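You operate a simulated robot arm through the tools that you are given. There is no shell and no other tool. Be economical: measure what you need, move in short steps, check, and stop when the job is done.

You are at the controls of a simulated two-armed robot. One attempt, no reset.

## Task
Pick up the bottle labelled "cleaner" from the counter top with one hand, pass it to the other hand and put it on the open middle shelf of the shelf unit. Set down upright: bottle.

It is judged by the outcome, as a careful person would: the job done as asked, and still so three seconds after it is handed in. It fails if anything else is knocked over, pushed out of place, dropped, spilled or broken.

## Robot
Two 7-joint arms with two-finger parallel grippers on one trunk, on a base that drives. Base frame: it is fixed to the floor where the robot stands at the start and does not move with it; the origin is under the middle of the robot, x ahead of it, y to its left, z up; the surface under the hand at the start is at about z = 0.88. Readings come in m, rad, newtons and seconds.
The left shoulder is at the start at [0.05, 0.168, 1.157], the right one opposite. With the tool pointing down near the work surface each hand reaches from about 0.22 to 0.66 m from the robot's upright axis, wherever it stands, measured 20 degrees to its own side. Places, roughly: open middle shelf of the shelf unit [0.7, 1.3, 0.9]. Payload 1.57 kg a hand.
The tool frame of a hand sits at the grasp point between the pads (the TCP): z along the fingers, y along the line on which they close. The tips reach 0.03 m beyond it. The gripper opens to 0.08 m. The fingers are 0.017 m wide and 0.012 m thick; the gripper's body (0.04 by 0.082 m) begins 0.08 m behind the TCP.
Orientation is that of the tool frame in the base frame, as a unit quaternion [x, y, z, w]. With the fingers straight down and closing along the base's y, the tool's x points along the base's -x, its y along +y and its z along -z.

## Interface
- The arms move only by the tool arm_command. It takes "left_targets", "right_targets" or both (then of equal length, played together; a hand with none holds still); each is a list of rows, each an object (a shift or turn left out is 0, a gripper value left out holds the last) with "jaw": the opening in per cent of the stroke, from 0 (shut) to 100 (fully open); "linear": the shift along the base's x, y, z in cm, a list of three; "delta_rot": the turn, a rotation vector about the base's x, y, z in rad, a list of three. In form: [{"jaw": jaw, "linear": [x, y, z], "delta_rot": [ax, ay, az]}, ...]. A call has 1 to 12 rows; each row shifts and turns the commanded pose from where the row before left it. Each row takes 0.2 s and may step no farther than 0.05 m and 0.15 rad from the row before; otherwise, or with a gripper value out of range, the whole call is refused. A pose out of reach is approached as far as the arm can. The call stops where the force on the tool passes 40 N (or 10 N more than at its start, if that is more) or the arm is blocked; 0.2 s more then pass. Each finger travels about 0.045 m/s and halts on what it meets, pressing with about 30 N; the grip force reading is that of the motor and also rises with nothing between the fingers. The clock runs only during rows and for 0.2 s after the last one: add rows that do not move to give the fingers time. It gives the time, the measured TCP pose, the force on the tool (base axes), the opening and the grip force at its end, in the units of the frame above (readings bear some noise), with the torque about the TCP (base axes, N m) and any sound that the robot's microphone picked up.
- Cameras (640 x 400 px; columns grow to the right, rows downward): "scene" is now at [0.1243, 0.0234, 1.365]; the picture's right is [0.23, -0.97, 0.00], its down [-0.58, -0.14, -0.80] and it looks along [0.78, 0.19, -0.60] (base axes); focal length 265 px, centre (320, 200). "left" rides on the left gripper at [0.072, 0.007, -0.122] in its tool frame; the picture's right is [-0.09, 1.00, 0.00], its down [-0.84, -0.08, -0.54] and it looks along [-0.54, -0.05, 0.84] (tool axes); focal length 238 px, centre (320, 200). "right" rides on the right gripper at [0.072, -0.007, -0.122] in its tool frame; the picture's right is [0.09, 1.00, 0.00], its down [-0.84, 0.08, -0.54] and it looks along [-0.54, 0.05, 0.84] (tool axes); focal length 238 px, centre (320, 200). There is no depth. A picture from a camera that has moved, and an enlarged one, comes with that camera's place and axes in the base frame and with its lens.
- camera(camera): a new picture of that camera. It takes no simulated time.
- lift_body(by): slides the trunk up (or, below 0, down) by that many m; the arms and the scene camera ride with it, the base frame stays. It gives what a move gives, with no picture.
- base_move(legs): drives the robot by 1 to 6 legs, each [ahead, left, turn to the left] in m, m and rad, along the robot's own axes; the way and the turn of a leg run together, so that a leg with both is an arc; at most 1.5 m and 3.142 rad a leg. The arms and the cameras ride along, it lands a little off, and it stops where it bumps. It gives what a move gives.
- aim_head(pan, tilt): turns the head with the scene camera to pan (to the left, within 1.396 rad either way) and tilt (down, from -0.506 to 1.204), counted from straight ahead of the robot. It gives what a move gives.
- enlarge(camera, box): a new picture of the part [left, top, right, bottom] of that camera's present view, enlarged. It takes no simulated time.
- sign_off(): hands the job in; it is judged then, once.

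Work in short steps. Places have to be worked out from the pictures, the camera data and where the tool is seen: move nearer, look again, correct. Check each grasp and each placing, and mend what went wrong. You have 120 turns and 100 pictures in all, those below and enlarged ones among them. Open the grippers and draw the arms clear of the work before you hand the job in, unless the task says otherwise; then end with one line.

The tools are called after "Request:" as name(argument=value, ...) on one line, values as JSON. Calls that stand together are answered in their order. arm_command: Moves the arms, as the interface text tells. Its arguments: {"type":"object","properties":{"left_targets":{"type":"array","items":{"type":"object","properties":{"jaw":{"type":"number"},"linear":{"type":"array","items":{"type":"number"}},"delta_rot":{"type":"array","items":{"type":"number"}}}}},"right_targets":{"type":"array","items":{"type":"object","properties":{"jaw":{"type":"number"},"linear":{"type":"array","items":{"type":"number"}},"delta_rot":{"type":"array","items":{"type":"number"}}}}}},"required":[]} The other tools are called the same way: lift_body (by) slides the trunk up or down; base_move (legs) drives the base; aim_head (pan, tilt) turns the head that bears the scene camera; camera (camera) takes a picture; enlarge (camera, box) takes an enlarged picture of a part of a camera's view; sign_off () hands the job in.

At the start:

```text
time_s: 0.0
left_tool_pos: [0.4414, 0.2972, 1.2042]
left_orientation: [-0.001, 1.0, 0.0, 0.001]
left_ft_force: [-0.2, 0.6, -0.6]
left_ft_torque: [0.01, -0.03, 0.01]
left_opening: 0.08
left_grip_force: 0.0
right_tool_pos: [0.4324, -0.068, 1.197]
right_orientation: [0.0, 1.0, 0.0, 0.0]
right_ft_force: [0.3, -0.4, -0.2]
right_ft_torque: [-0.03, -0.02, -0.03]
right_opening: 0.08
right_grip_force: 0.2
trunk travel left (down, up): [-0.325, 0.118]
robot x, y, heading: [0.0009, -0.0006, -0.005]
head pan, tilt: [0.236, 0.639]
```

scene: 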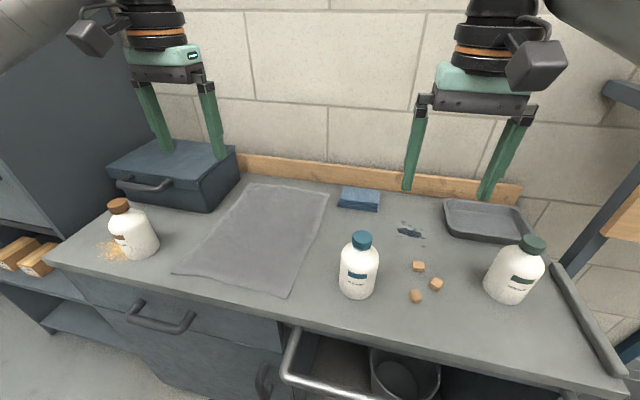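
right: 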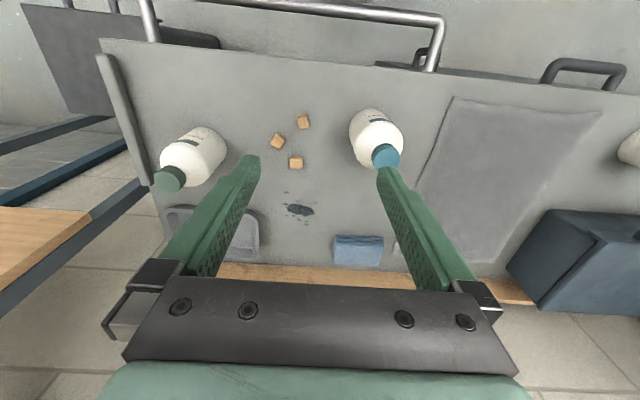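
left: 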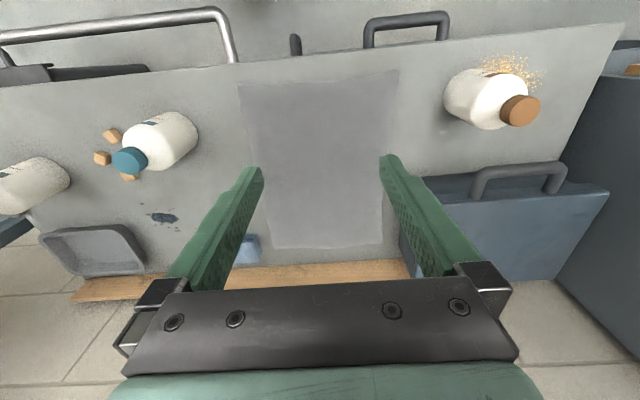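

I see three bottles; I need to read their labels. I enlarge each.

Request:
enlarge(camera="scene", box=[320, 220, 400, 310])

Request:
enlarge(camera="scene", box=[470, 225, 560, 310])

Request:
enlarge(camera="scene", box=[90, 190, 170, 270])

```text
4.44 times, centred on (360, 265) of scene
camera zoom: at [0.1243, 0.0234, 1.365], right [0.23, -0.97, 0.0], down [-0.58, -0.14, -0.8], along [0.78, 0.19, -0.6], focal length 1176 px, centre (142, -89)
```

zoom: 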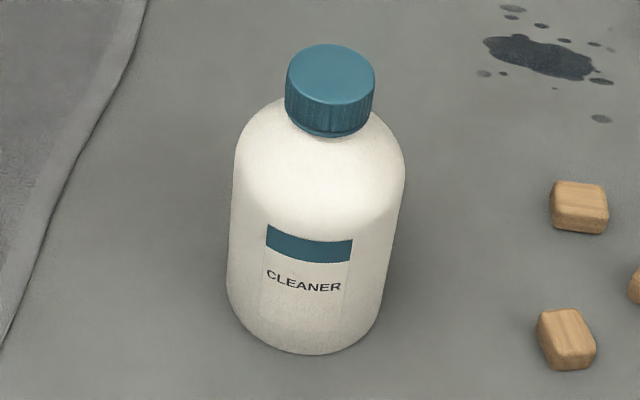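

```text
4.71 times, centred on (515, 268) of scene
camera zoom: at [0.1243, 0.0234, 1.365], right [0.23, -0.97, 0.0], down [-0.58, -0.14, -0.8], along [0.78, 0.19, -0.6], focal length 1245 px, centre (-598, -118)
```

zoom: 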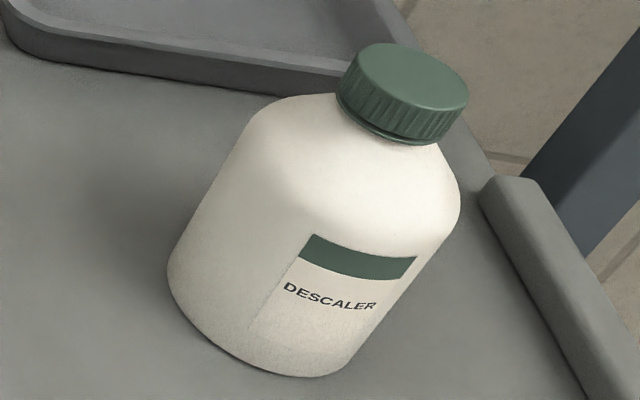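

```text
5.00 times, centred on (130, 230) of scene
camera zoom: at [0.1243, 0.0234, 1.365], right [0.23, -0.97, 0.0], down [-0.58, -0.14, -0.8], along [0.78, 0.19, -0.6], focal length 1323 px, centre (1270, 50)
```

zoom: 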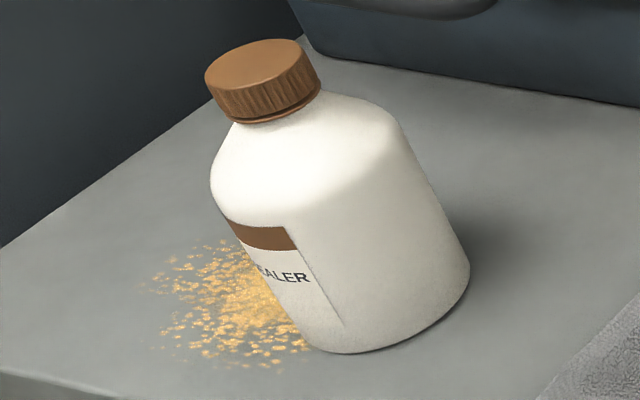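

The blue-capped bottle is the cleaner, at about (0.48, 0.028), roughly 0.07 wide and 0.14 tall. Now I look at the shelf unit to the left.

Request:
aim_head(pan=1.1, tilt=0.4)

Request:
camera(camera="scene")

```text
time_s: 1.2
left_tool_pos: [0.4418, 0.2972, 1.2045]
left_orientation: [-0.001, 1.0, 0.0, 0.0]
left_ft_force: [-1.1, 0.9, -0.1]
left_ft_torque: [0.03, -0.05, -0.02]
left_opening: 0.08
left_grip_force: 0.1
right_tool_pos: [0.4329, -0.0679, 1.1987]
right_orientation: [0.0, 1.0, 0.0, 0.0]
right_ft_force: [0.7, -0.1, 0.3]
right_ft_torque: [-0.02, -0.01, 0.01]
right_opening: 0.0802
right_grip_force: 0.3
trunk travel left (down, up): [-0.325, 0.118]
robot x, y, heading: [0.0013, -0.0016, 0.003]
head pan, tilt: [1.1, 0.4]
```

```text
93 pictures are left
camera scene: at [0.0817, 0.0855, 1.3866], right [0.89, -0.45, 0.0], down [-0.18, -0.35, -0.92], along [0.42, 0.82, -0.39], focal length 265 px, centre (320, 200)
```

scene: 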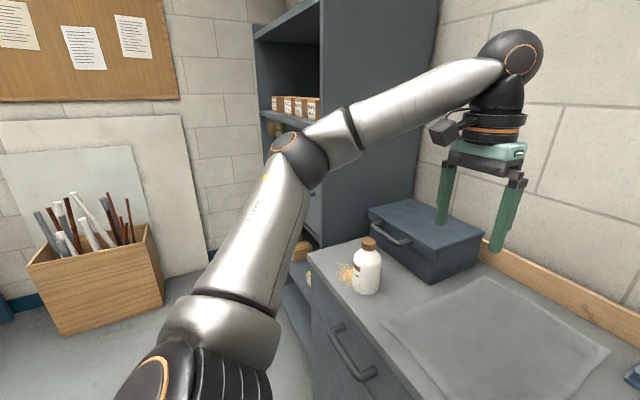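

The shelf unit opens toward -x, left of the counter. Right camera puts the cap at about (0.477, 0.026), top z≈1.02. I move the right hand above the cap at height and look again.

Request:
arm_command(right_targets=[{"linear": [2.2, 4.5, 0]}, {"linear": [2.2, 4.9, 0]}, {"linear": [0, 0, -4]}, {"linear": [0, 0, -4]}])

Request:
camera(camera="right")

Request:
aim_head(pan=0.1, tilt=0.6)

Request:
camera(camera="scene")

```text
refused: row 2 steps farther than a row can; nothing moved
```

```text
92 pictures are left
camera right: at [0.3595, -0.0749, 1.3196], right [-0.09, 1.0, 0.0], down [0.84, 0.08, 0.54], along [0.54, 0.05, -0.84], focal length 238 px, centre (320, 200)
```

right: 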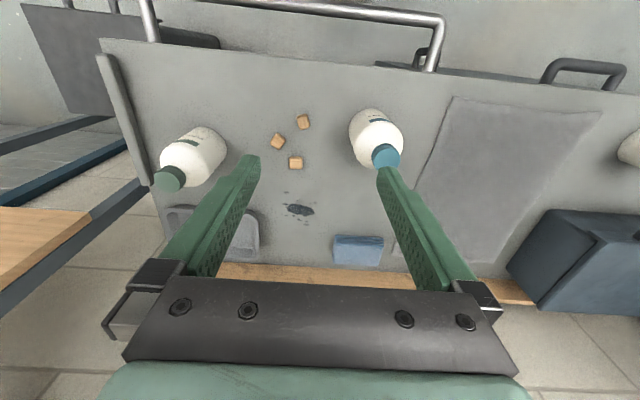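

```text
time_s: 2.5
left_tool_pos: [0.4406, 0.2978, 1.2045]
left_orientation: [-0.001, 1.0, 0.0, 0.0]
left_ft_force: [-0.7, -0.1, -0.4]
left_ft_torque: [0.0, 0.02, 0.04]
left_opening: 0.08
left_grip_force: 0.0
right_tool_pos: [0.4322, -0.0687, 1.1973]
right_orientation: [0.001, 1.0, 0.0, -0.001]
right_ft_force: [0.2, -0.6, 0.4]
right_ft_torque: [0.02, -0.01, 0.01]
right_opening: 0.08
right_grip_force: 0.1
trunk travel left (down, up): [-0.325, 0.118]
robot x, y, heading: [-0.0013, -0.0017, 0.002]
head pan, tilt: [0.099, 0.6]
```

```text
91 pictures are left
camera scene: at [0.1275, 0.0118, 1.3684], right [0.1, -0.99, 0.0], down [-0.56, -0.06, -0.83], along [0.82, 0.08, -0.56], focal length 265 px, centre (320, 200)
```

scene: 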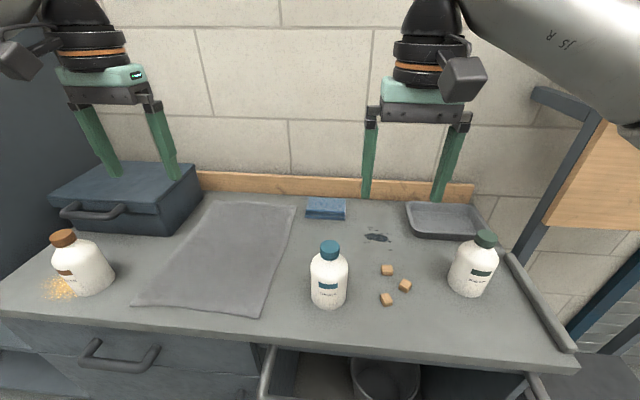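

The step was too long (limit 5 cm total); I repeat in smaller steps.

Request:
arm_command(right_targets=[{"linear": [1.5, 3.2, 0]}, {"linear": [1.5, 3.1, 0]}, {"linear": [1.5, 3.1, 0]}, {"linear": [0, 0, -4]}, {"linear": [0, 0, -4]}, {}])

Request:
camera(camera="right")

Request:
camera(camera="scene")

```text
time_s: 3.9
left_tool_pos: [0.4413, 0.297, 1.2063]
left_orientation: [-0.001, 1.0, 0.0, 0.0]
left_ft_force: [0.3, -0.8, 0.4]
left_ft_torque: [0.02, -0.01, 0.0]
left_opening: 0.0799
left_grip_force: 0.0
right_tool_pos: [0.4771, 0.0248, 1.1174]
right_orientation: [0.0, 1.0, 0.0, 0.0]
right_ft_force: [-0.1, -0.1, -0.3]
right_ft_torque: [0.0, -0.02, 0.02]
right_opening: 0.0801
right_grip_force: 0.0
trunk travel left (down, up): [-0.325, 0.118]
robot x, y, heading: [0.0002, 0.0005, -0.0]
head pan, tilt: [0.099, 0.6]
```

```text
90 pictures are left
camera right: at [0.404, 0.0189, 1.2397], right [-0.09, 1.0, 0.0], down [0.84, 0.08, 0.54], along [0.54, 0.05, -0.84], focal length 238 px, centre (320, 200)
```

right: 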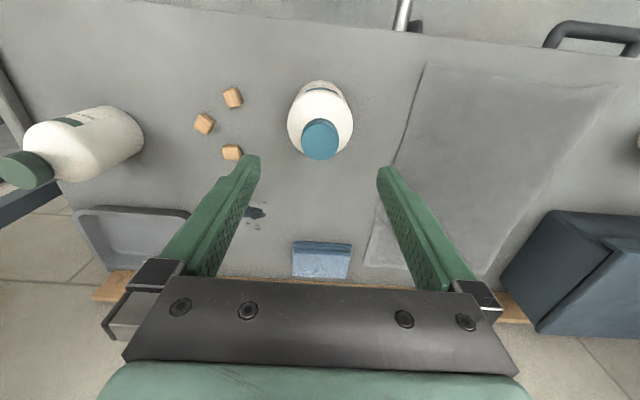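

```text
89 pictures are left
camera scene: at [0.1274, 0.0117, 1.3684], right [0.1, -1.0, 0.0], down [-0.56, -0.06, -0.83], along [0.82, 0.08, -0.56], focal length 265 px, centre (320, 200)
```

scene: 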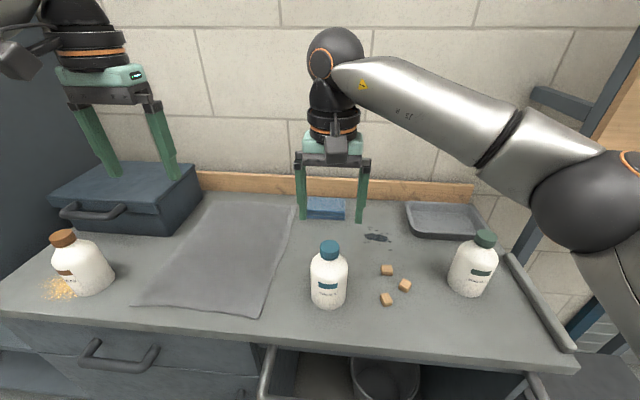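

Fingers straddle the cap well (cap centre ≈(0.478,0.0257), top ≈1.025). I descend so the tips just cover the cap, then close.

Request:
arm_command(right_targets=[{"linear": [0, 0.1, -4]}, {"linear": [0, 0, -3]}, {"linear": [0, 0, -2]}, {}])

Request:
camera(camera="right")

Request:
enlarge(camera="scene", box=[260, 200, 400, 320])

```text
time_s: 4.8
left_tool_pos: [0.4414, 0.297, 1.205]
left_orientation: [-0.001, 1.0, 0.0, 0.0]
left_ft_force: [0.1, 0.0, 1.0]
left_ft_torque: [0.05, -0.01, 0.02]
left_opening: 0.0799
left_grip_force: 0.1
right_tool_pos: [0.4783, 0.0271, 1.0278]
right_orientation: [0.0, 1.0, 0.0, 0.0]
right_ft_force: [0.8, -0.4, 0.0]
right_ft_torque: [0.03, 0.02, -0.01]
right_opening: 0.0798
right_grip_force: 0.2
trunk travel left (down, up): [-0.325, 0.118]
robot x, y, heading: [0.0021, -0.0005, 0.003]
head pan, tilt: [0.099, 0.6]
```

```text
88 pictures are left
camera right: at [0.4046, 0.0206, 1.1493], right [-0.09, 1.0, 0.0], down [0.84, 0.08, 0.54], along [0.54, 0.05, -0.84], focal length 238 px, centre (320, 200)
```

right: 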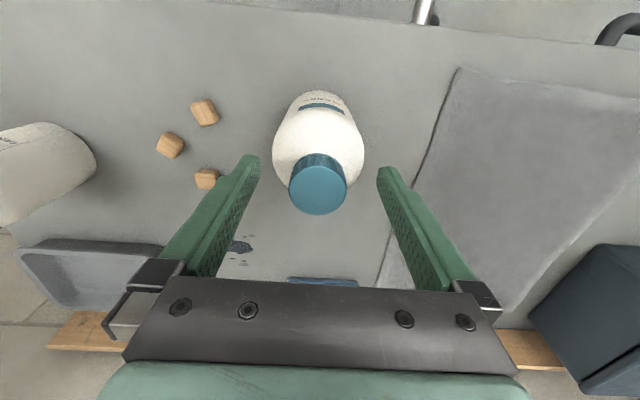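

```text
3.33 times, centred on (330, 260) of scene
camera zoom: at [0.1275, 0.0118, 1.3684], right [0.1, -1.0, 0.0], down [-0.56, -0.06, -0.83], along [0.82, 0.08, -0.56], focal length 882 px, centre (287, 0)
```

zoom: 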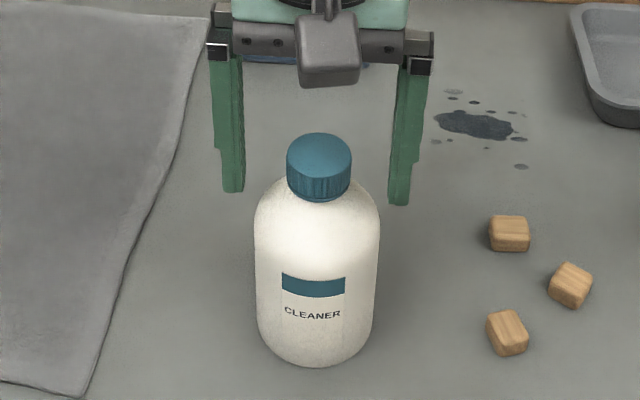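

Alignment is good; fingers surround the cap. Closing.

Request:
arm_command(right_targets=[{"jaw": 0}, {}, {}, {}, {}, {}])

Request:
enlarge(camera="scene", box=[260, 200, 400, 320])

```text
time_s: 6.2
left_tool_pos: [0.4412, 0.2976, 1.2039]
left_orientation: [-0.001, 1.0, 0.0, 0.0]
left_ft_force: [0.4, -1.0, 0.0]
left_ft_torque: [-0.01, 0.0, 0.04]
left_opening: 0.0801
left_grip_force: 0.0
right_tool_pos: [0.4782, 0.0283, 1.0284]
right_orientation: [0.001, 1.0, 0.001, 0.0]
right_ft_force: [1.3, -3.2, 5.2]
right_ft_torque: [-0.2, -0.09, 0.02]
right_opening: 0.0351
right_grip_force: 29.9
trunk travel left (down, up): [-0.325, 0.118]
robot x, y, heading: [-0.0004, 0.0012, -0.002]
head pan, tilt: [0.099, 0.6]
```

```text
3.33 times, centred on (330, 260) of scene
camera zoom: at [0.1273, 0.0114, 1.3685], right [0.1, -1.0, 0.0], down [-0.56, -0.06, -0.83], along [0.82, 0.08, -0.56], focal length 882 px, centre (287, 0)
```

zoom: 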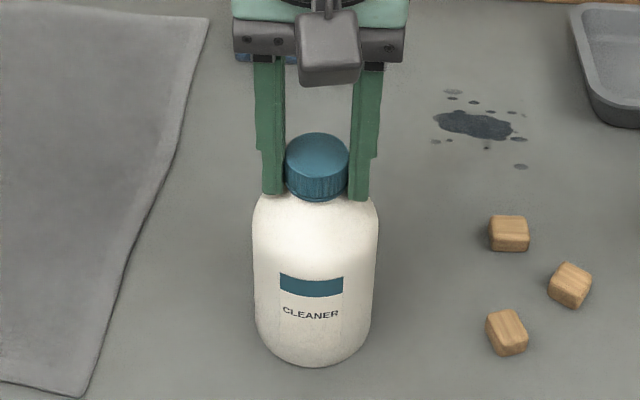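

Cap is held (opening 0.035). I lift 3 cm gently and check.

Request:
arm_command(right_targets=[{"linear": [0, 0, 1]}, {"linear": [0, 0, 2]}, {}, {}])

Request:
camera(camera="scene")

```text
time_s: 7.2
left_tool_pos: [0.4415, 0.2973, 1.2044]
left_orientation: [-0.002, 1.0, 0.0, 0.0]
left_ft_force: [-0.5, -0.3, -0.5]
left_ft_torque: [0.01, 0.04, 0.0]
left_opening: 0.0799
left_grip_force: 0.1
right_tool_pos: [0.4777, 0.0271, 1.0568]
right_orientation: [-0.001, 1.0, 0.0, 0.0]
right_ft_force: [-0.5, 0.1, -4.5]
right_ft_torque: [0.01, 0.03, 0.0]
right_opening: 0.0354
right_grip_force: 30.1
trunk travel left (down, up): [-0.325, 0.118]
robot x, y, heading: [-0.0019, 0.0035, 0.003]
head pan, tilt: [0.099, 0.6]
```

```text
85 pictures are left
camera scene: at [0.1279, 0.0118, 1.3684], right [0.1, -1.0, 0.0], down [-0.56, -0.06, -0.82], along [0.82, 0.08, -0.57], focal length 265 px, centre (320, 200)
```

scene: 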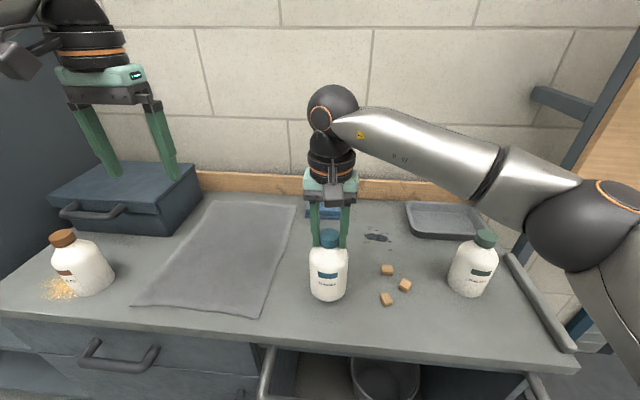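

Lifted: 4.5 N load, bottle hanging upright. I raise it to about (0.50, 0.05, 1.19) and meanwhile pitch the left hand to 30° below horizontal.

Request:
arm_command(right_targets=[{"linear": [0, 0, 2.2]}, {"linear": [0, 0, 2.2]}, {"linear": [0, 0, 2.2]}, {"linear": [0, 0, 2.2]}, {"linear": [1.1, 1.1, 2.2]}, {"linear": [1.1, 1.2, 2.2]}, {}], left_targets=[{"delta_rot": [0, -0.1496, 0]}, {"delta_rot": [0, -0.1496, 0]}, {"delta_rot": [0, -0.1496, 0]}, {"delta_rot": [0, -0.1496, 0]}, {"delta_rot": [0, -0.1496, 0]}, {"delta_rot": [0, -0.1496, 0]}, {"delta_rot": [0, -0.1496, 0]}])

Request:
arm_command(left_targets=[{"delta_rot": [0, 0, -0.1496]}, {"delta_rot": [0, 0, -0.1496]}, {"delta_rot": [0, 0, -0.1496]}, {"delta_rot": [0, 0, -0.1496]}, {"delta_rot": [0, 0, -0.1496]}, {"delta_rot": [0, 0, -0.1496]}, {"delta_rot": [0, 0, -0.1496]}, {}])

Request:
camera(camera="scene")

Request:
camera(camera="left")

```text
time_s: 8.8
left_tool_pos: [0.4402, 0.2974, 1.2049]
left_orientation: [0.0, 0.865, -0.001, 0.502]
left_ft_force: [-0.3, 0.2, -0.4]
left_ft_torque: [0.01, -0.02, 0.03]
left_opening: 0.0801
left_grip_force: 0.0
right_tool_pos: [0.4956, 0.0463, 1.1874]
right_orientation: [0.0, 1.0, 0.0, 0.0]
right_ft_force: [0.2, 0.7, -4.0]
right_ft_torque: [-0.01, 0.02, 0.0]
right_opening: 0.0352
right_grip_force: 30.2
right hand out of reach, approached as far as the arm can: row 6
trunk travel left (down, up): [-0.325, 0.118]
robot x, y, heading: [0.0007, 0.0005, 0.004]
head pan, tilt: [0.099, 0.6]
```

```text
time_s: 10.7
left_tool_pos: [0.4413, 0.2983, 1.2044]
left_orientation: [0.433, 0.749, -0.252, 0.433]
left_ft_force: [-0.5, -0.3, -0.3]
left_ft_torque: [0.03, 0.0, 0.02]
left_opening: 0.0799
left_grip_force: 0.2
right_tool_pos: [0.4977, 0.0473, 1.1877]
right_orientation: [0.0, 1.0, 0.0, 0.0]
right_ft_force: [-0.5, -0.4, -4.3]
right_ft_torque: [0.01, 0.03, -0.03]
right_opening: 0.0353
right_grip_force: 30.1
trunk travel left (down, up): [-0.325, 0.118]
robot x, y, heading: [0.0025, 0.0003, 0.001]
head pan, tilt: [0.099, 0.6]
```

```text
84 pictures are left
camera scene: at [0.1276, 0.0118, 1.3684], right [0.1, -1.0, 0.0], down [-0.56, -0.06, -0.83], along [0.82, 0.08, -0.56], focal length 265 px, centre (320, 200)
```

scene: 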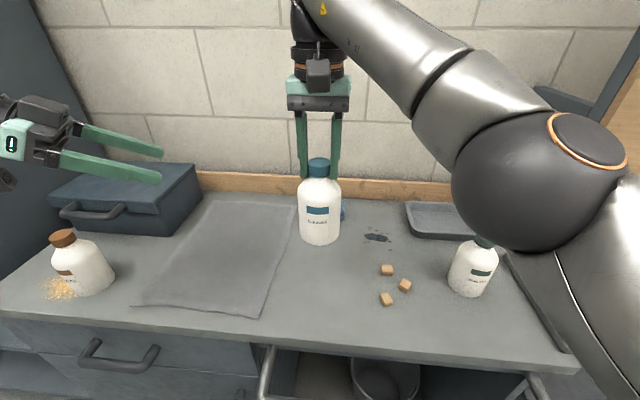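

```text
83 pictures are left
camera left: at [0.378, 0.4224, 1.2024], right [0.89, 0.46, 0.08], down [-0.09, 0.01, 1.0], along [0.45, -0.89, 0.05], focal length 238 px, centre (320, 200)
```

left: 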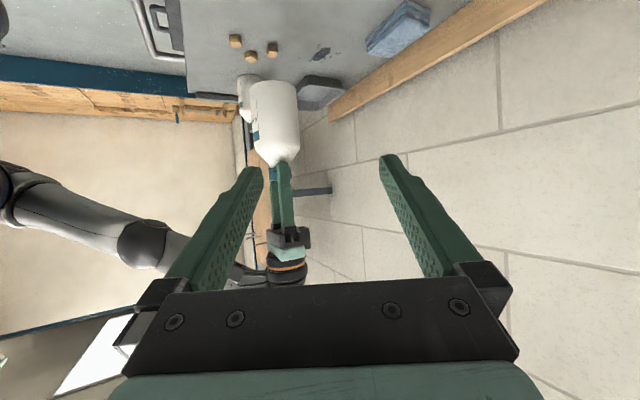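

Left camera confirms the bottle axis at about (0.497, 0.047). I move the left hand to a pregrasp 16 cm back along its approach line.

Request:
arm_command(left_targets=[{"linear": [-0.5, -4.4, -0.9]}, {"linear": [-0.4, -4.4, -0.9]}, {"linear": [-0.4, -4.3, -0.9]}, {}])

Request:
camera(camera="left")

Request:
enlarge(camera="left", box=[240, 20, 400, 200])

Request:
camera(camera="scene")

```text
time_s: 11.7
left_tool_pos: [0.4281, 0.1649, 1.1768]
left_orientation: [0.432, 0.75, -0.251, 0.433]
left_ft_force: [0.2, 1.0, 0.0]
left_ft_torque: [0.02, 0.01, -0.03]
left_opening: 0.08
left_grip_force: 0.0
right_tool_pos: [0.497, 0.0463, 1.1867]
right_orientation: [0.0, 1.0, -0.001, 0.0]
right_ft_force: [1.1, 0.5, -5.5]
right_ft_torque: [-0.02, 0.04, -0.02]
right_opening: 0.035
right_grip_force: 29.5
trunk travel left (down, up): [-0.325, 0.118]
robot x, y, heading: [0.0019, 0.0034, -0.001]
head pan, tilt: [0.099, 0.6]
```

```text
82 pictures are left
camera left: at [0.3647, 0.2904, 1.1742], right [0.89, 0.46, 0.08], down [-0.09, 0.01, 1.0], along [0.46, -0.89, 0.05], focal length 238 px, centre (320, 200)
```

left: 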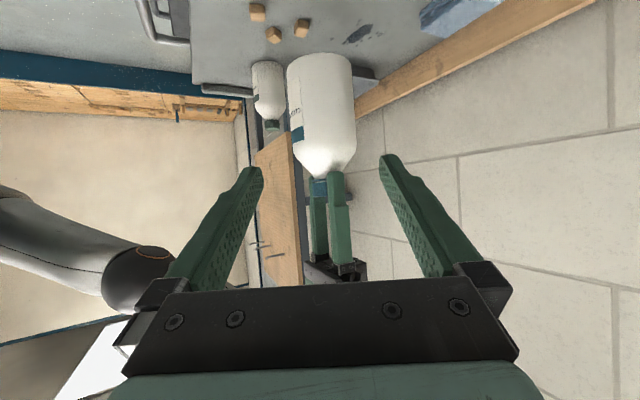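

```text
2.22 times, centred on (320, 110) of left
camera zoom: at [0.3647, 0.2904, 1.1742], right [0.89, 0.46, 0.08], down [-0.09, 0.01, 1.0], along [0.46, -0.89, 0.05], focal length 530 px, centre (320, 400)
```

zoom: 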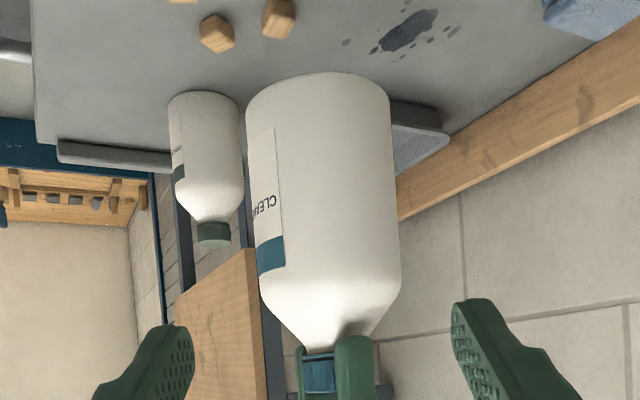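

```text
80 pictures are left
camera scene: at [0.1278, 0.0121, 1.3684], right [0.1, -1.0, 0.0], down [-0.56, -0.06, -0.82], along [0.82, 0.08, -0.57], focal length 265 px, centre (320, 200)
```

scene: 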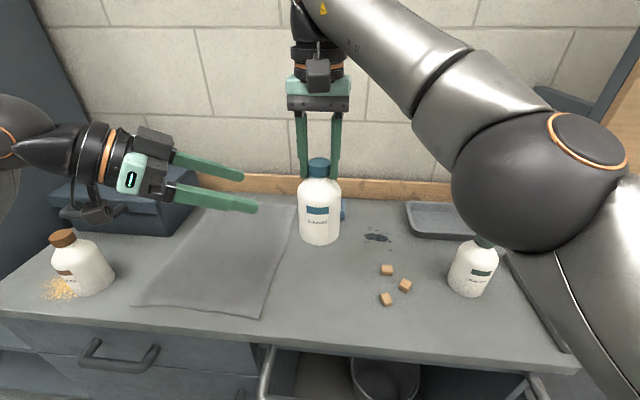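

Bottle body ≈0.074 wide, so the margin is ~3 mm a side; the image shows it ~3 mm right of the tool axis. I shift laterally by 2.5 mm and advance 7.5 cm, then re-measure.

Request:
arm_command(left_targets=[{"linear": [1.3, -1.7, -1.25]}, {"linear": [1.1, -1.9, -1.25]}, {"linear": [1.1, -1.9, -1.25]}, {}])

Request:
enlarge(camera="left", box=[220, 20, 420, 220])

Request:
enlarge(camera="scene", box=[220, 100, 400, 280])

```text
time_s: 12.7
left_tool_pos: [0.4633, 0.1099, 1.1391]
left_orientation: [0.432, 0.751, -0.25, 0.433]
left_ft_force: [0.5, 0.6, 0.0]
left_ft_torque: [-0.03, -0.03, -0.01]
left_opening: 0.0797
left_grip_force: 0.0
right_tool_pos: [0.497, 0.0469, 1.1885]
right_orientation: [0.0, 1.0, 0.0, 0.0]
right_ft_force: [0.8, 0.3, -3.6]
right_ft_torque: [-0.01, -0.05, 0.0]
right_opening: 0.0353
right_grip_force: 30.6
trunk travel left (down, up): [-0.325, 0.118]
robot x, y, heading: [0.0025, 0.0017, -0.002]
head pan, tilt: [0.099, 0.6]
```

```text
2.00 times, centred on (320, 120) of left
camera zoom: at [0.4002, 0.2351, 1.1372], right [0.88, 0.46, 0.08], down [-0.09, 0.01, 1.0], along [0.46, -0.89, 0.05], focal length 477 px, centre (320, 360)
```

zoom: 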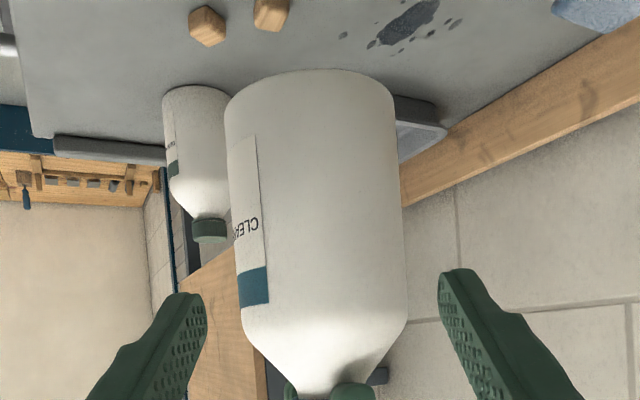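

```text
2.22 times, centred on (310, 190) of scene
camera zoom: at [0.1278, 0.0119, 1.3684], right [0.1, -1.0, 0.0], down [-0.56, -0.06, -0.82], along [0.82, 0.08, -0.57], focal length 588 px, centre (342, 222)
```

zoom: 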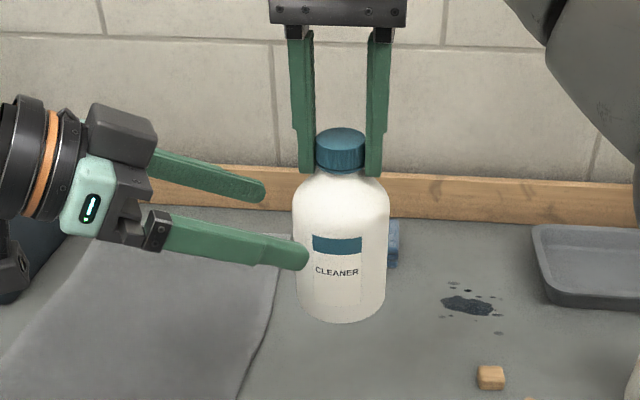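

Now nearly centred (bottle ~1 mm left of the axis). I correct by 1 mm and advance 4 cm.

Request:
arm_command(left_targets=[{"linear": [0.78, -1.55, -1.0]}, {"linear": [0.87, -1.5, -1.0]}, {}, {}])

Request:
enlarge(camera="left", box=[200, 20, 440, 260])

Request:
enlarge(camera="scene", box=[220, 100, 400, 280])

```text
time_s: 13.7
left_tool_pos: [0.4804, 0.0802, 1.1186]
left_orientation: [0.433, 0.75, -0.251, 0.433]
left_ft_force: [0.7, 1.0, 0.2]
left_ft_torque: [-0.02, 0.01, -0.03]
left_opening: 0.0804
left_grip_force: 0.1
right_tool_pos: [0.4968, 0.046, 1.1866]
right_orientation: [0.0, 1.0, 0.0, 0.0]
right_ft_force: [-0.6, -0.9, -2.7]
right_ft_torque: [-0.01, 0.01, -0.03]
right_opening: 0.0348
right_grip_force: 30.2
trunk travel left (down, up): [-0.325, 0.118]
robot x, y, heading: [-0.0014, 0.0008, -0.002]
head pan, tilt: [0.099, 0.6]
```

```text
1.67 times, centred on (320, 140) of left
camera zoom: at [0.4165, 0.2051, 1.1174], right [0.89, 0.46, 0.08], down [-0.09, 0.01, 1.0], along [0.46, -0.89, 0.05], focal length 397 px, centre (320, 300)
```

zoom: 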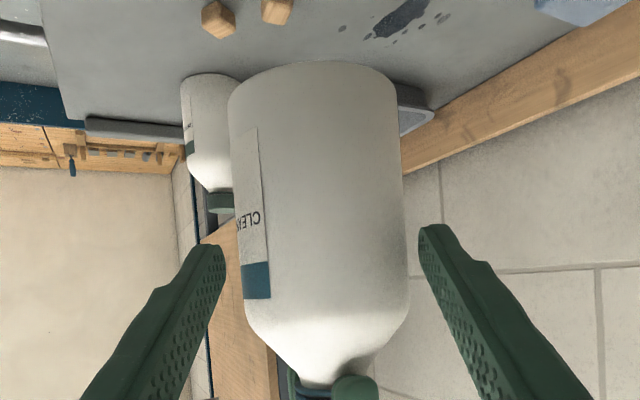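

```text
2.22 times, centred on (310, 190) of scene
camera zoom: at [0.1279, 0.0118, 1.3683], right [0.1, -1.0, 0.0], down [-0.56, -0.06, -0.82], along [0.82, 0.08, -0.57], focal length 588 px, centre (342, 222)
```

zoom: 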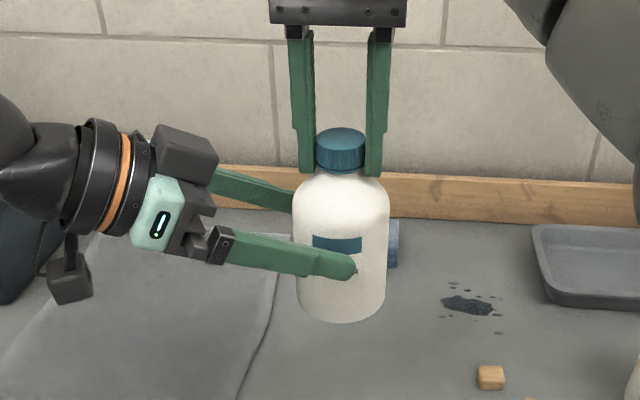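

Fingers are straddling with roughly equal gaps. I advance the final 4 cm slowly with a 0.5 mm correction.

Request:
arm_command(left_targets=[{"linear": [0.48, -0.72, -0.5]}, {"linear": [0.43, -0.75, -0.5]}, {"linear": [0.43, -0.75, -0.5]}, {"linear": [0.43, -0.75, -0.5]}, {}])

Request:
enlarge(camera="left", box=[200, 20, 440, 260])

Request:
enlarge(camera="scene", box=[220, 100, 400, 280])

```text
time_s: 14.8
left_tool_pos: [0.4974, 0.0514, 1.1001]
left_orientation: [0.433, 0.75, -0.251, 0.433]
left_ft_force: [-0.2, -0.6, 0.6]
left_ft_torque: [0.01, -0.01, -0.03]
left_opening: 0.0801
left_grip_force: 0.2
right_tool_pos: [0.4964, 0.0461, 1.1872]
right_orientation: [0.001, 1.0, 0.0, 0.0]
right_ft_force: [-0.3, 0.1, -3.2]
right_ft_torque: [-0.03, 0.0, -0.01]
right_opening: 0.035
right_grip_force: 29.2
trunk travel left (down, up): [-0.325, 0.118]
robot x, y, heading: [-0.0011, 0.0028, -0.005]
head pan, tilt: [0.099, 0.6]
```

```text
1.67 times, centred on (320, 140) of left
camera zoom: at [0.4342, 0.1756, 1.0978], right [0.89, 0.46, 0.08], down [-0.09, 0.01, 1.0], along [0.46, -0.89, 0.05], focal length 397 px, centre (320, 300)
```

zoom: 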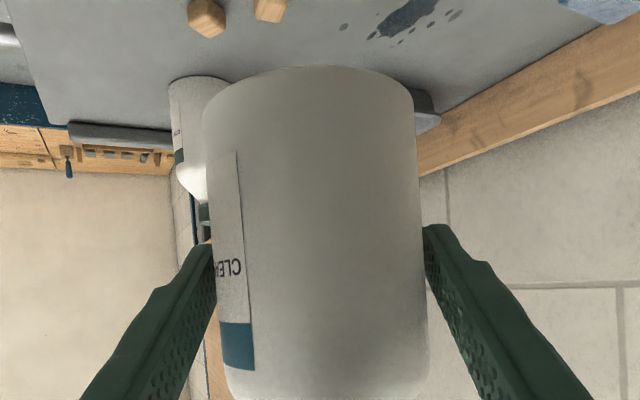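

```text
2.22 times, centred on (310, 190) of scene
camera zoom: at [0.1279, 0.0119, 1.3684], right [0.1, -1.0, 0.0], down [-0.56, -0.06, -0.82], along [0.82, 0.08, -0.57], focal length 588 px, centre (342, 222)
```

zoom: 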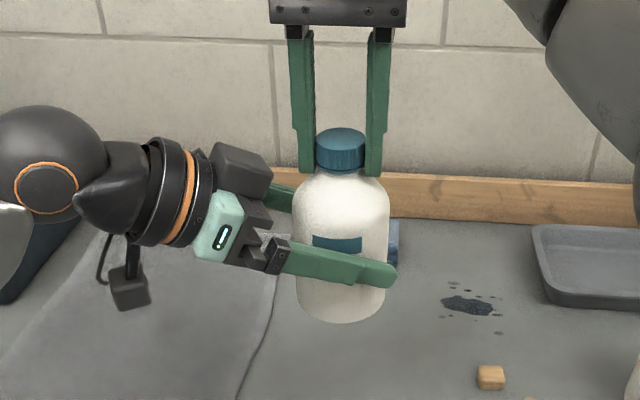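

Both fingers straddle the body without contact. I advance 4 mm more and close the left gripper.

Request:
arm_command(left_targets=[{"linear": [0.17, -0.3, -0.2]}, {"jaw": 0}, {}, {}, {}])

Request:
enlarge(camera="scene", box=[220, 100, 400, 280])

```text
time_s: 16.1
left_tool_pos: [0.5, 0.0484, 1.0972]
left_orientation: [0.432, 0.75, -0.251, 0.433]
left_ft_force: [-0.2, 1.3, 0.3]
left_ft_torque: [-0.09, 0.09, -0.03]
left_opening: 0.0721
left_grip_force: 30.4
right_tool_pos: [0.4968, 0.0457, 1.1868]
right_orientation: [0.0, 1.0, 0.0, 0.0]
right_ft_force: [-0.7, -1.0, -5.0]
right_ft_torque: [-0.02, -0.04, 0.01]
right_opening: 0.0354
right_grip_force: 29.9
trunk travel left (down, up): [-0.325, 0.118]
robot x, y, heading: [0.0008, -0.0011, -0.0]
head pan, tilt: [0.099, 0.6]
```

```text
2.22 times, centred on (310, 190) of scene
camera zoom: at [0.1279, 0.0118, 1.3683], right [0.1, -1.0, 0.0], down [-0.56, -0.06, -0.82], along [0.82, 0.08, -0.57], focal length 588 px, centre (342, 222)
```

zoom: 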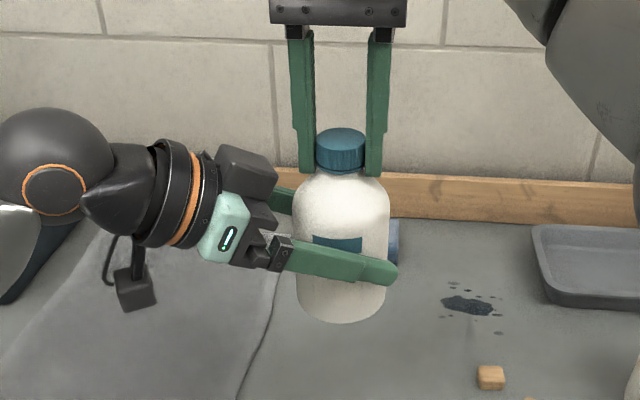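

Left hand holds the body (opening 0.072, 30 N). Now I open the right gripper while both hold still.

Request:
arm_command(right_targets=[{"jaw": 100}, {}, {}, {}, {}, {}])

Request:
enlarge(camera="scene", box=[220, 100, 400, 280])

```text
time_s: 17.4
left_tool_pos: [0.4983, 0.0473, 1.0969]
left_orientation: [0.432, 0.751, -0.25, 0.432]
left_ft_force: [-0.2, 0.5, 0.1]
left_ft_torque: [-0.02, -0.01, 0.0]
left_opening: 0.0722
left_grip_force: 29.9
right_tool_pos: [0.4964, 0.0472, 1.1875]
right_orientation: [0.0, 1.0, 0.0, 0.001]
right_ft_force: [0.2, -0.4, 0.2]
right_ft_torque: [-0.03, -0.02, 0.01]
right_opening: 0.0798
right_grip_force: 0.0
trunk travel left (down, up): [-0.325, 0.118]
robot x, y, heading: [-0.0025, -0.0022, 0.001]
head pan, tilt: [0.099, 0.6]
```

```text
2.22 times, centred on (310, 190) of scene
camera zoom: at [0.1279, 0.0118, 1.3683], right [0.1, -1.0, 0.0], down [-0.56, -0.06, -0.82], along [0.82, 0.08, -0.57], focal length 588 px, centre (342, 222)
```

zoom: 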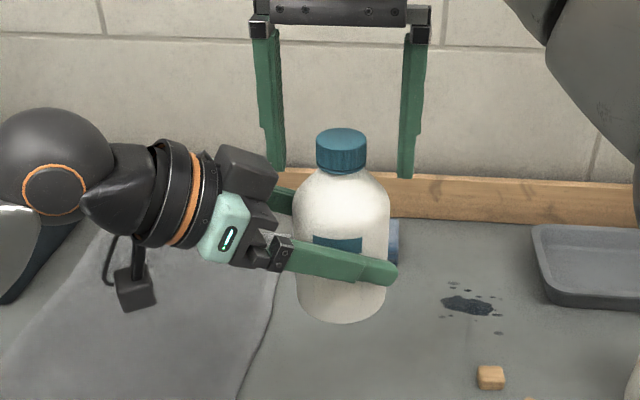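

Released; bottle stays in the left hand. I lower the left hand 5 cm to clear the cap from the right fingers, then retract the right hand to the right.

Request:
arm_command(left_targets=[{"linear": [0, 0, -1]}, {"linear": [0, 0, -2]}, {"linear": [0, 0, -2]}, {}])

Request:
camera(camera="scene")

```text
time_s: 18.4
left_tool_pos: [0.4988, 0.0475, 1.0482]
left_orientation: [0.433, 0.75, -0.251, 0.433]
left_ft_force: [0.4, -0.4, -1.2]
left_ft_torque: [-0.02, -0.01, 0.03]
left_opening: 0.0722
left_grip_force: 30.1
right_tool_pos: [0.4964, 0.0478, 1.1885]
right_orientation: [0.0, 1.0, 0.001, 0.0]
right_ft_force: [-0.3, -0.8, -0.6]
right_ft_torque: [0.02, -0.02, -0.02]
right_opening: 0.0799
right_grip_force: 0.0
trunk travel left (down, up): [-0.325, 0.118]
robot x, y, heading: [0.0005, -0.0009, -0.001]
head pan, tilt: [0.099, 0.6]
```

```text
71 pictures are left
camera scene: at [0.1279, 0.0118, 1.3684], right [0.1, -1.0, 0.0], down [-0.56, -0.06, -0.82], along [0.82, 0.08, -0.57], focal length 265 px, centre (320, 200)
```

scene: 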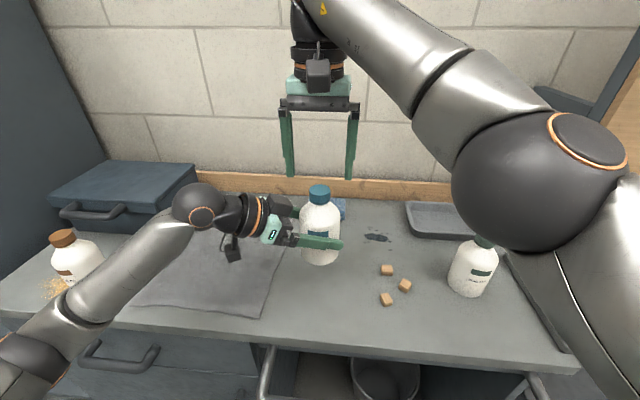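

Bottle came down with the left hand, cap clear. I retract the right hand toward the right and back, staying above the other objects.

Request:
arm_command(right_targets=[{"linear": [0, -4.5, 0]}, {"linear": [0, -4.5, 0]}, {"linear": [-2, -4.5, 0]}, {"linear": [-3, -3.5, 0]}, {"linear": [-4, -2, 0]}, {"linear": [-4, -1, 0]}, {}])

Request:
arm_command(left_targets=[{"linear": [-2, 2, 2]}, {"linear": [-2, 2, 2], "delta_rot": [0, 0, 0.13]}, {"linear": [-2, 2.5, 1], "delta_rot": [0, 0, 0.13]}, {"linear": [-2, 2.5, 1], "delta_rot": [0, 0, 0.13]}, {"linear": [-1, 2.5, 0], "delta_rot": [0, 0, 0.13]}, {"linear": [0, 2.5, 0], "delta_rot": [0, 0, 0.13]}, {"linear": [0, 2, 0], "delta_rot": [0, 0, 0.13]}, {"linear": [0, 2, 0], "delta_rot": [0, 0, 0.13]}, {"delta_rot": [0, 0, 0.137]}, {}])

Request:
camera(camera="scene")

Request:
aim_head(pan=1.39, tilt=0.5)

Request:
camera(camera="scene")

```text
time_s: 20.1
left_tool_pos: [0.5003, 0.0474, 1.0485]
left_orientation: [0.432, 0.75, -0.25, 0.433]
left_ft_force: [-0.5, -0.8, 0.7]
left_ft_torque: [-0.03, -0.02, 0.02]
left_opening: 0.0719
left_grip_force: 30.1
right_tool_pos: [0.3665, -0.154, 1.1881]
right_orientation: [0.0, 1.0, 0.001, 0.0]
right_ft_force: [0.2, 0.1, 1.1]
right_ft_torque: [0.01, -0.01, -0.01]
right_opening: 0.0801
right_grip_force: 0.0
trunk travel left (down, up): [-0.325, 0.118]
robot x, y, heading: [0.0024, 0.0019, 0.001]
head pan, tilt: [0.099, 0.6]
```

```text
time_s: 22.2
left_tool_pos: [0.4395, 0.2313, 1.1166]
left_orientation: [-0.003, 0.866, 0.001, 0.5]
left_ft_force: [-0.3, -0.6, -4.2]
left_ft_torque: [0.0, 0.01, 0.03]
left_opening: 0.0723
left_grip_force: 30.0
left hand out of reach, approached as far as the arm can: row 5, 6, 7, 8, 9
right_tool_pos: [0.3668, -0.1534, 1.1878]
right_orientation: [0.0, 1.0, 0.0, 0.0]
right_ft_force: [-0.4, 0.0, -0.3]
right_ft_torque: [0.01, 0.02, 0.03]
right_opening: 0.0799
right_grip_force: 0.1
trunk travel left (down, up): [-0.325, 0.118]
robot x, y, heading: [-0.0017, 0.0044, -0.002]
head pan, tilt: [0.099, 0.6]
```

```text
70 pictures are left
camera scene: at [0.1277, 0.0122, 1.3684], right [0.1, -1.0, 0.0], down [-0.56, -0.06, -0.82], along [0.82, 0.08, -0.57], focal length 265 px, centre (320, 200)
```

scene: 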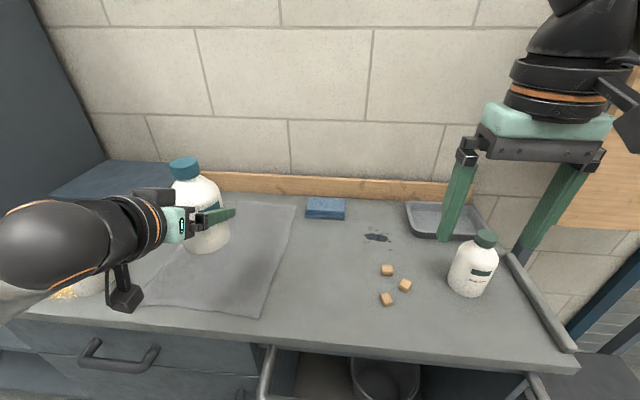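

```text
time_s: 23.7
left_tool_pos: [0.4409, 0.2314, 1.1173]
left_orientation: [0.0, 0.866, -0.001, 0.5]
left_ft_force: [-0.3, -1.2, -4.7]
left_ft_torque: [0.02, -0.01, 0.02]
left_opening: 0.0722
left_grip_force: 30.2
right_tool_pos: [0.3669, -0.1541, 1.1887]
right_orientation: [-0.001, 1.0, 0.0, -0.001]
right_ft_force: [0.3, -0.2, 0.1]
right_ft_torque: [-0.03, -0.01, -0.04]
right_opening: 0.0797
right_grip_force: 0.0
trunk travel left (down, up): [-0.325, 0.118]
robot x, y, heading: [0.0012, -0.0014, -0.0]
head pan, tilt: [1.389, 0.499]
```

```text
69 pictures are left
camera scene: at [0.0564, 0.0927, 1.3774], right [0.98, -0.18, 0.0], down [-0.09, -0.47, -0.88], along [0.16, 0.86, -0.48], focal length 265 px, centre (320, 200)
```

scene: 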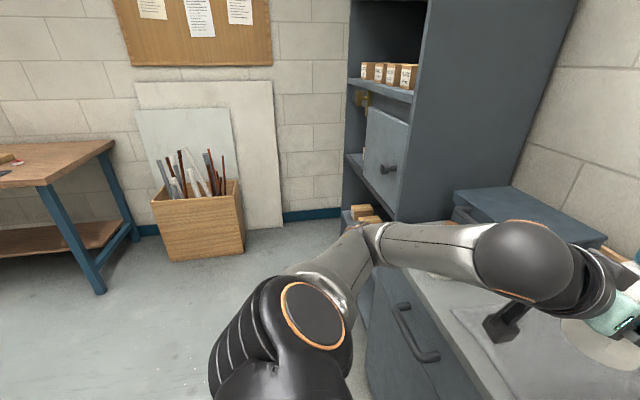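

The bottle is upright in the left hand. I back off 0.3 m so the arms clear counter and shelf unit, then look.

Request:
base_move(legs=[[-0.35, 0, 0]])

Request:
aim_head(pan=0.8, tilt=0.5)

Request:
camera(camera="scene")

```text
time_s: 26.0
left_tool_pos: [0.092, 0.2313, 1.1177]
left_orientation: [0.0, 0.865, -0.002, 0.502]
left_ft_force: [-0.4, -0.5, -4.6]
left_ft_torque: [-0.01, 0.0, -0.02]
left_opening: 0.072
left_grip_force: 29.8
right_tool_pos: [0.0183, -0.1541, 1.1893]
right_orientation: [0.0, 1.0, 0.0, 0.0]
right_ft_force: [0.5, 0.5, -0.4]
right_ft_torque: [0.01, -0.02, 0.03]
right_opening: 0.0801
right_grip_force: 0.0
trunk travel left (down, up): [-0.325, 0.118]
robot x, y, heading: [-0.3462, -0.0015, -0.002]
head pan, tilt: [1.389, 0.499]
```

```text
time_s: 27.0
left_tool_pos: [0.0916, 0.2316, 1.1173]
left_orientation: [0.0, 0.867, -0.001, 0.499]
left_ft_force: [0.5, 0.2, -5.0]
left_ft_torque: [-0.02, -0.02, -0.02]
left_opening: 0.072
left_grip_force: 30.4
right_tool_pos: [0.019, -0.1558, 1.188]
right_orientation: [0.0, 1.0, 0.0, 0.001]
right_ft_force: [-0.2, 0.4, 0.3]
right_ft_torque: [0.01, 0.01, -0.02]
right_opening: 0.0802
right_grip_force: 0.0
trunk travel left (down, up): [-0.325, 0.118]
robot x, y, heading: [-0.3506, 0.0018, 0.005]
head pan, tilt: [0.799, 0.499]
```

```text
68 pictures are left
camera scene: at [-0.245, 0.0684, 1.3774], right [0.72, -0.7, 0.0], down [-0.33, -0.34, -0.88], along [0.61, 0.63, -0.48], focal length 265 px, centre (320, 200)
```

scene: 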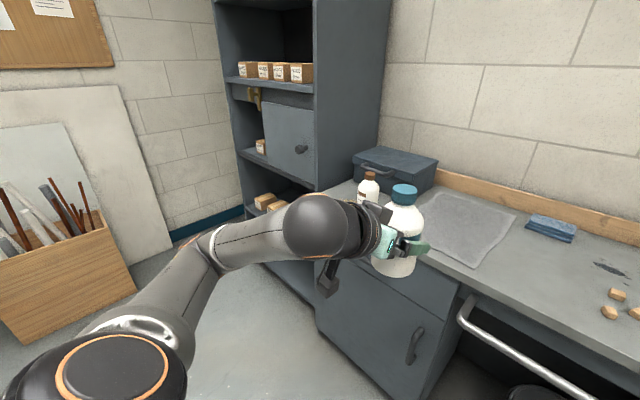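

The unit's middle bay appears half covered by a door panel with a knob. I drive left ~1.0 m to face it.

Request:
base_move(legs=[[0, 1.0, 0]])

Request:
aim_head(pan=0.1, tilt=0.4)

Request:
camera(camera="scene")

Request:
camera(camera="right")

```text
time_s: 36.1
left_tool_pos: [0.0938, 1.2322, 1.117]
left_orientation: [0.001, 0.866, -0.001, 0.5]
left_ft_force: [0.3, 0.0, -3.9]
left_ft_torque: [-0.02, -0.02, -0.02]
left_opening: 0.0719
left_grip_force: 30.0
right_tool_pos: [0.02, 0.8469, 1.1883]
right_orientation: [0.002, 1.0, 0.0, 0.0]
right_ft_force: [-0.2, 0.4, 0.9]
right_ft_torque: [-0.01, -0.02, -0.01]
right_opening: 0.0796
right_grip_force: 0.1
trunk travel left (down, up): [-0.325, 0.118]
robot x, y, heading: [-0.3478, 1.0006, -0.005]
head pan, tilt: [0.799, 0.499]
```

```text
time_s: 37.2
left_tool_pos: [0.0951, 1.2314, 1.1176]
left_orientation: [0.002, 0.867, -0.003, 0.499]
left_ft_force: [0.5, 0.0, -3.8]
left_ft_torque: [0.0, -0.04, 0.0]
left_opening: 0.072
left_grip_force: 30.2
right_tool_pos: [0.0215, 0.8452, 1.1879]
right_orientation: [0.002, 1.0, 0.001, -0.001]
right_ft_force: [-0.2, -0.5, 0.0]
right_ft_torque: [0.03, 0.04, 0.01]
right_opening: 0.08
right_grip_force: 0.0
trunk travel left (down, up): [-0.325, 0.118]
robot x, y, heading: [-0.3489, 0.9994, -0.006]
head pan, tilt: [0.099, 0.4]
```

```text
67 pictures are left
camera scene: at [-0.2136, 1.0143, 1.3866], right [0.1, -1.0, 0.0], down [-0.39, -0.04, -0.92], along [0.92, 0.09, -0.39], focal length 265 px, centre (320, 200)
```

scene: 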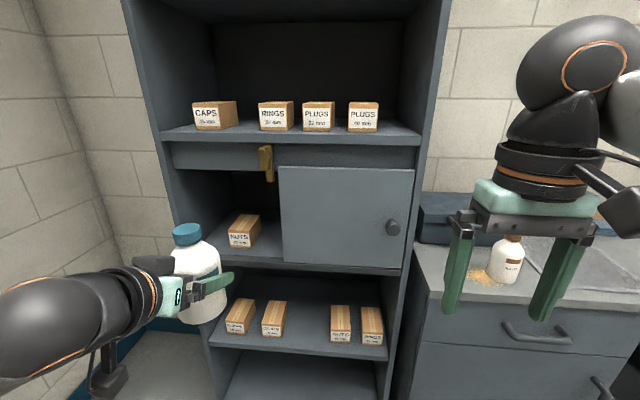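

```text
66 pictures are left
camera right: at [-0.0526, 0.8401, 1.3106], right [-0.09, 1.0, 0.0], down [0.84, 0.07, 0.54], along [0.54, 0.05, -0.84], focal length 238 px, centre (320, 200)
```

right: 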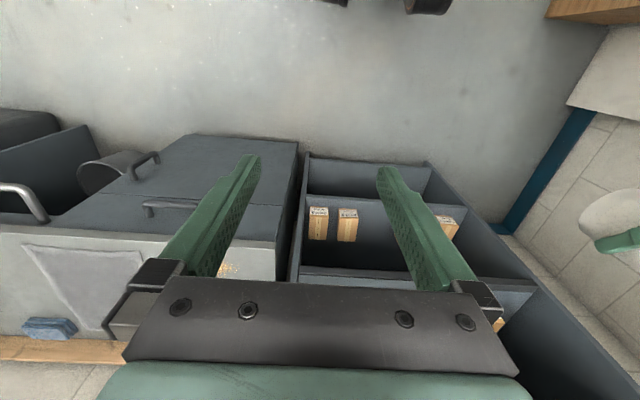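

The middle bay is open on its left part, with one "NUTS" box in it. I enlarge it.

Request:
enlarge(camera="scene", box=[150, 110, 430, 285])

```text
2.29 times, centred on (290, 198) of scene
camera zoom: at [-0.2136, 1.0143, 1.3866], right [0.1, -1.0, 0.0], down [-0.39, -0.04, -0.92], along [0.92, 0.09, -0.39], focal length 605 px, centre (389, 206)
```

zoom: 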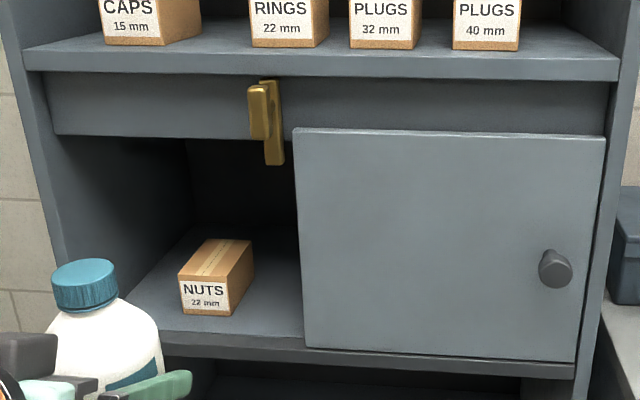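

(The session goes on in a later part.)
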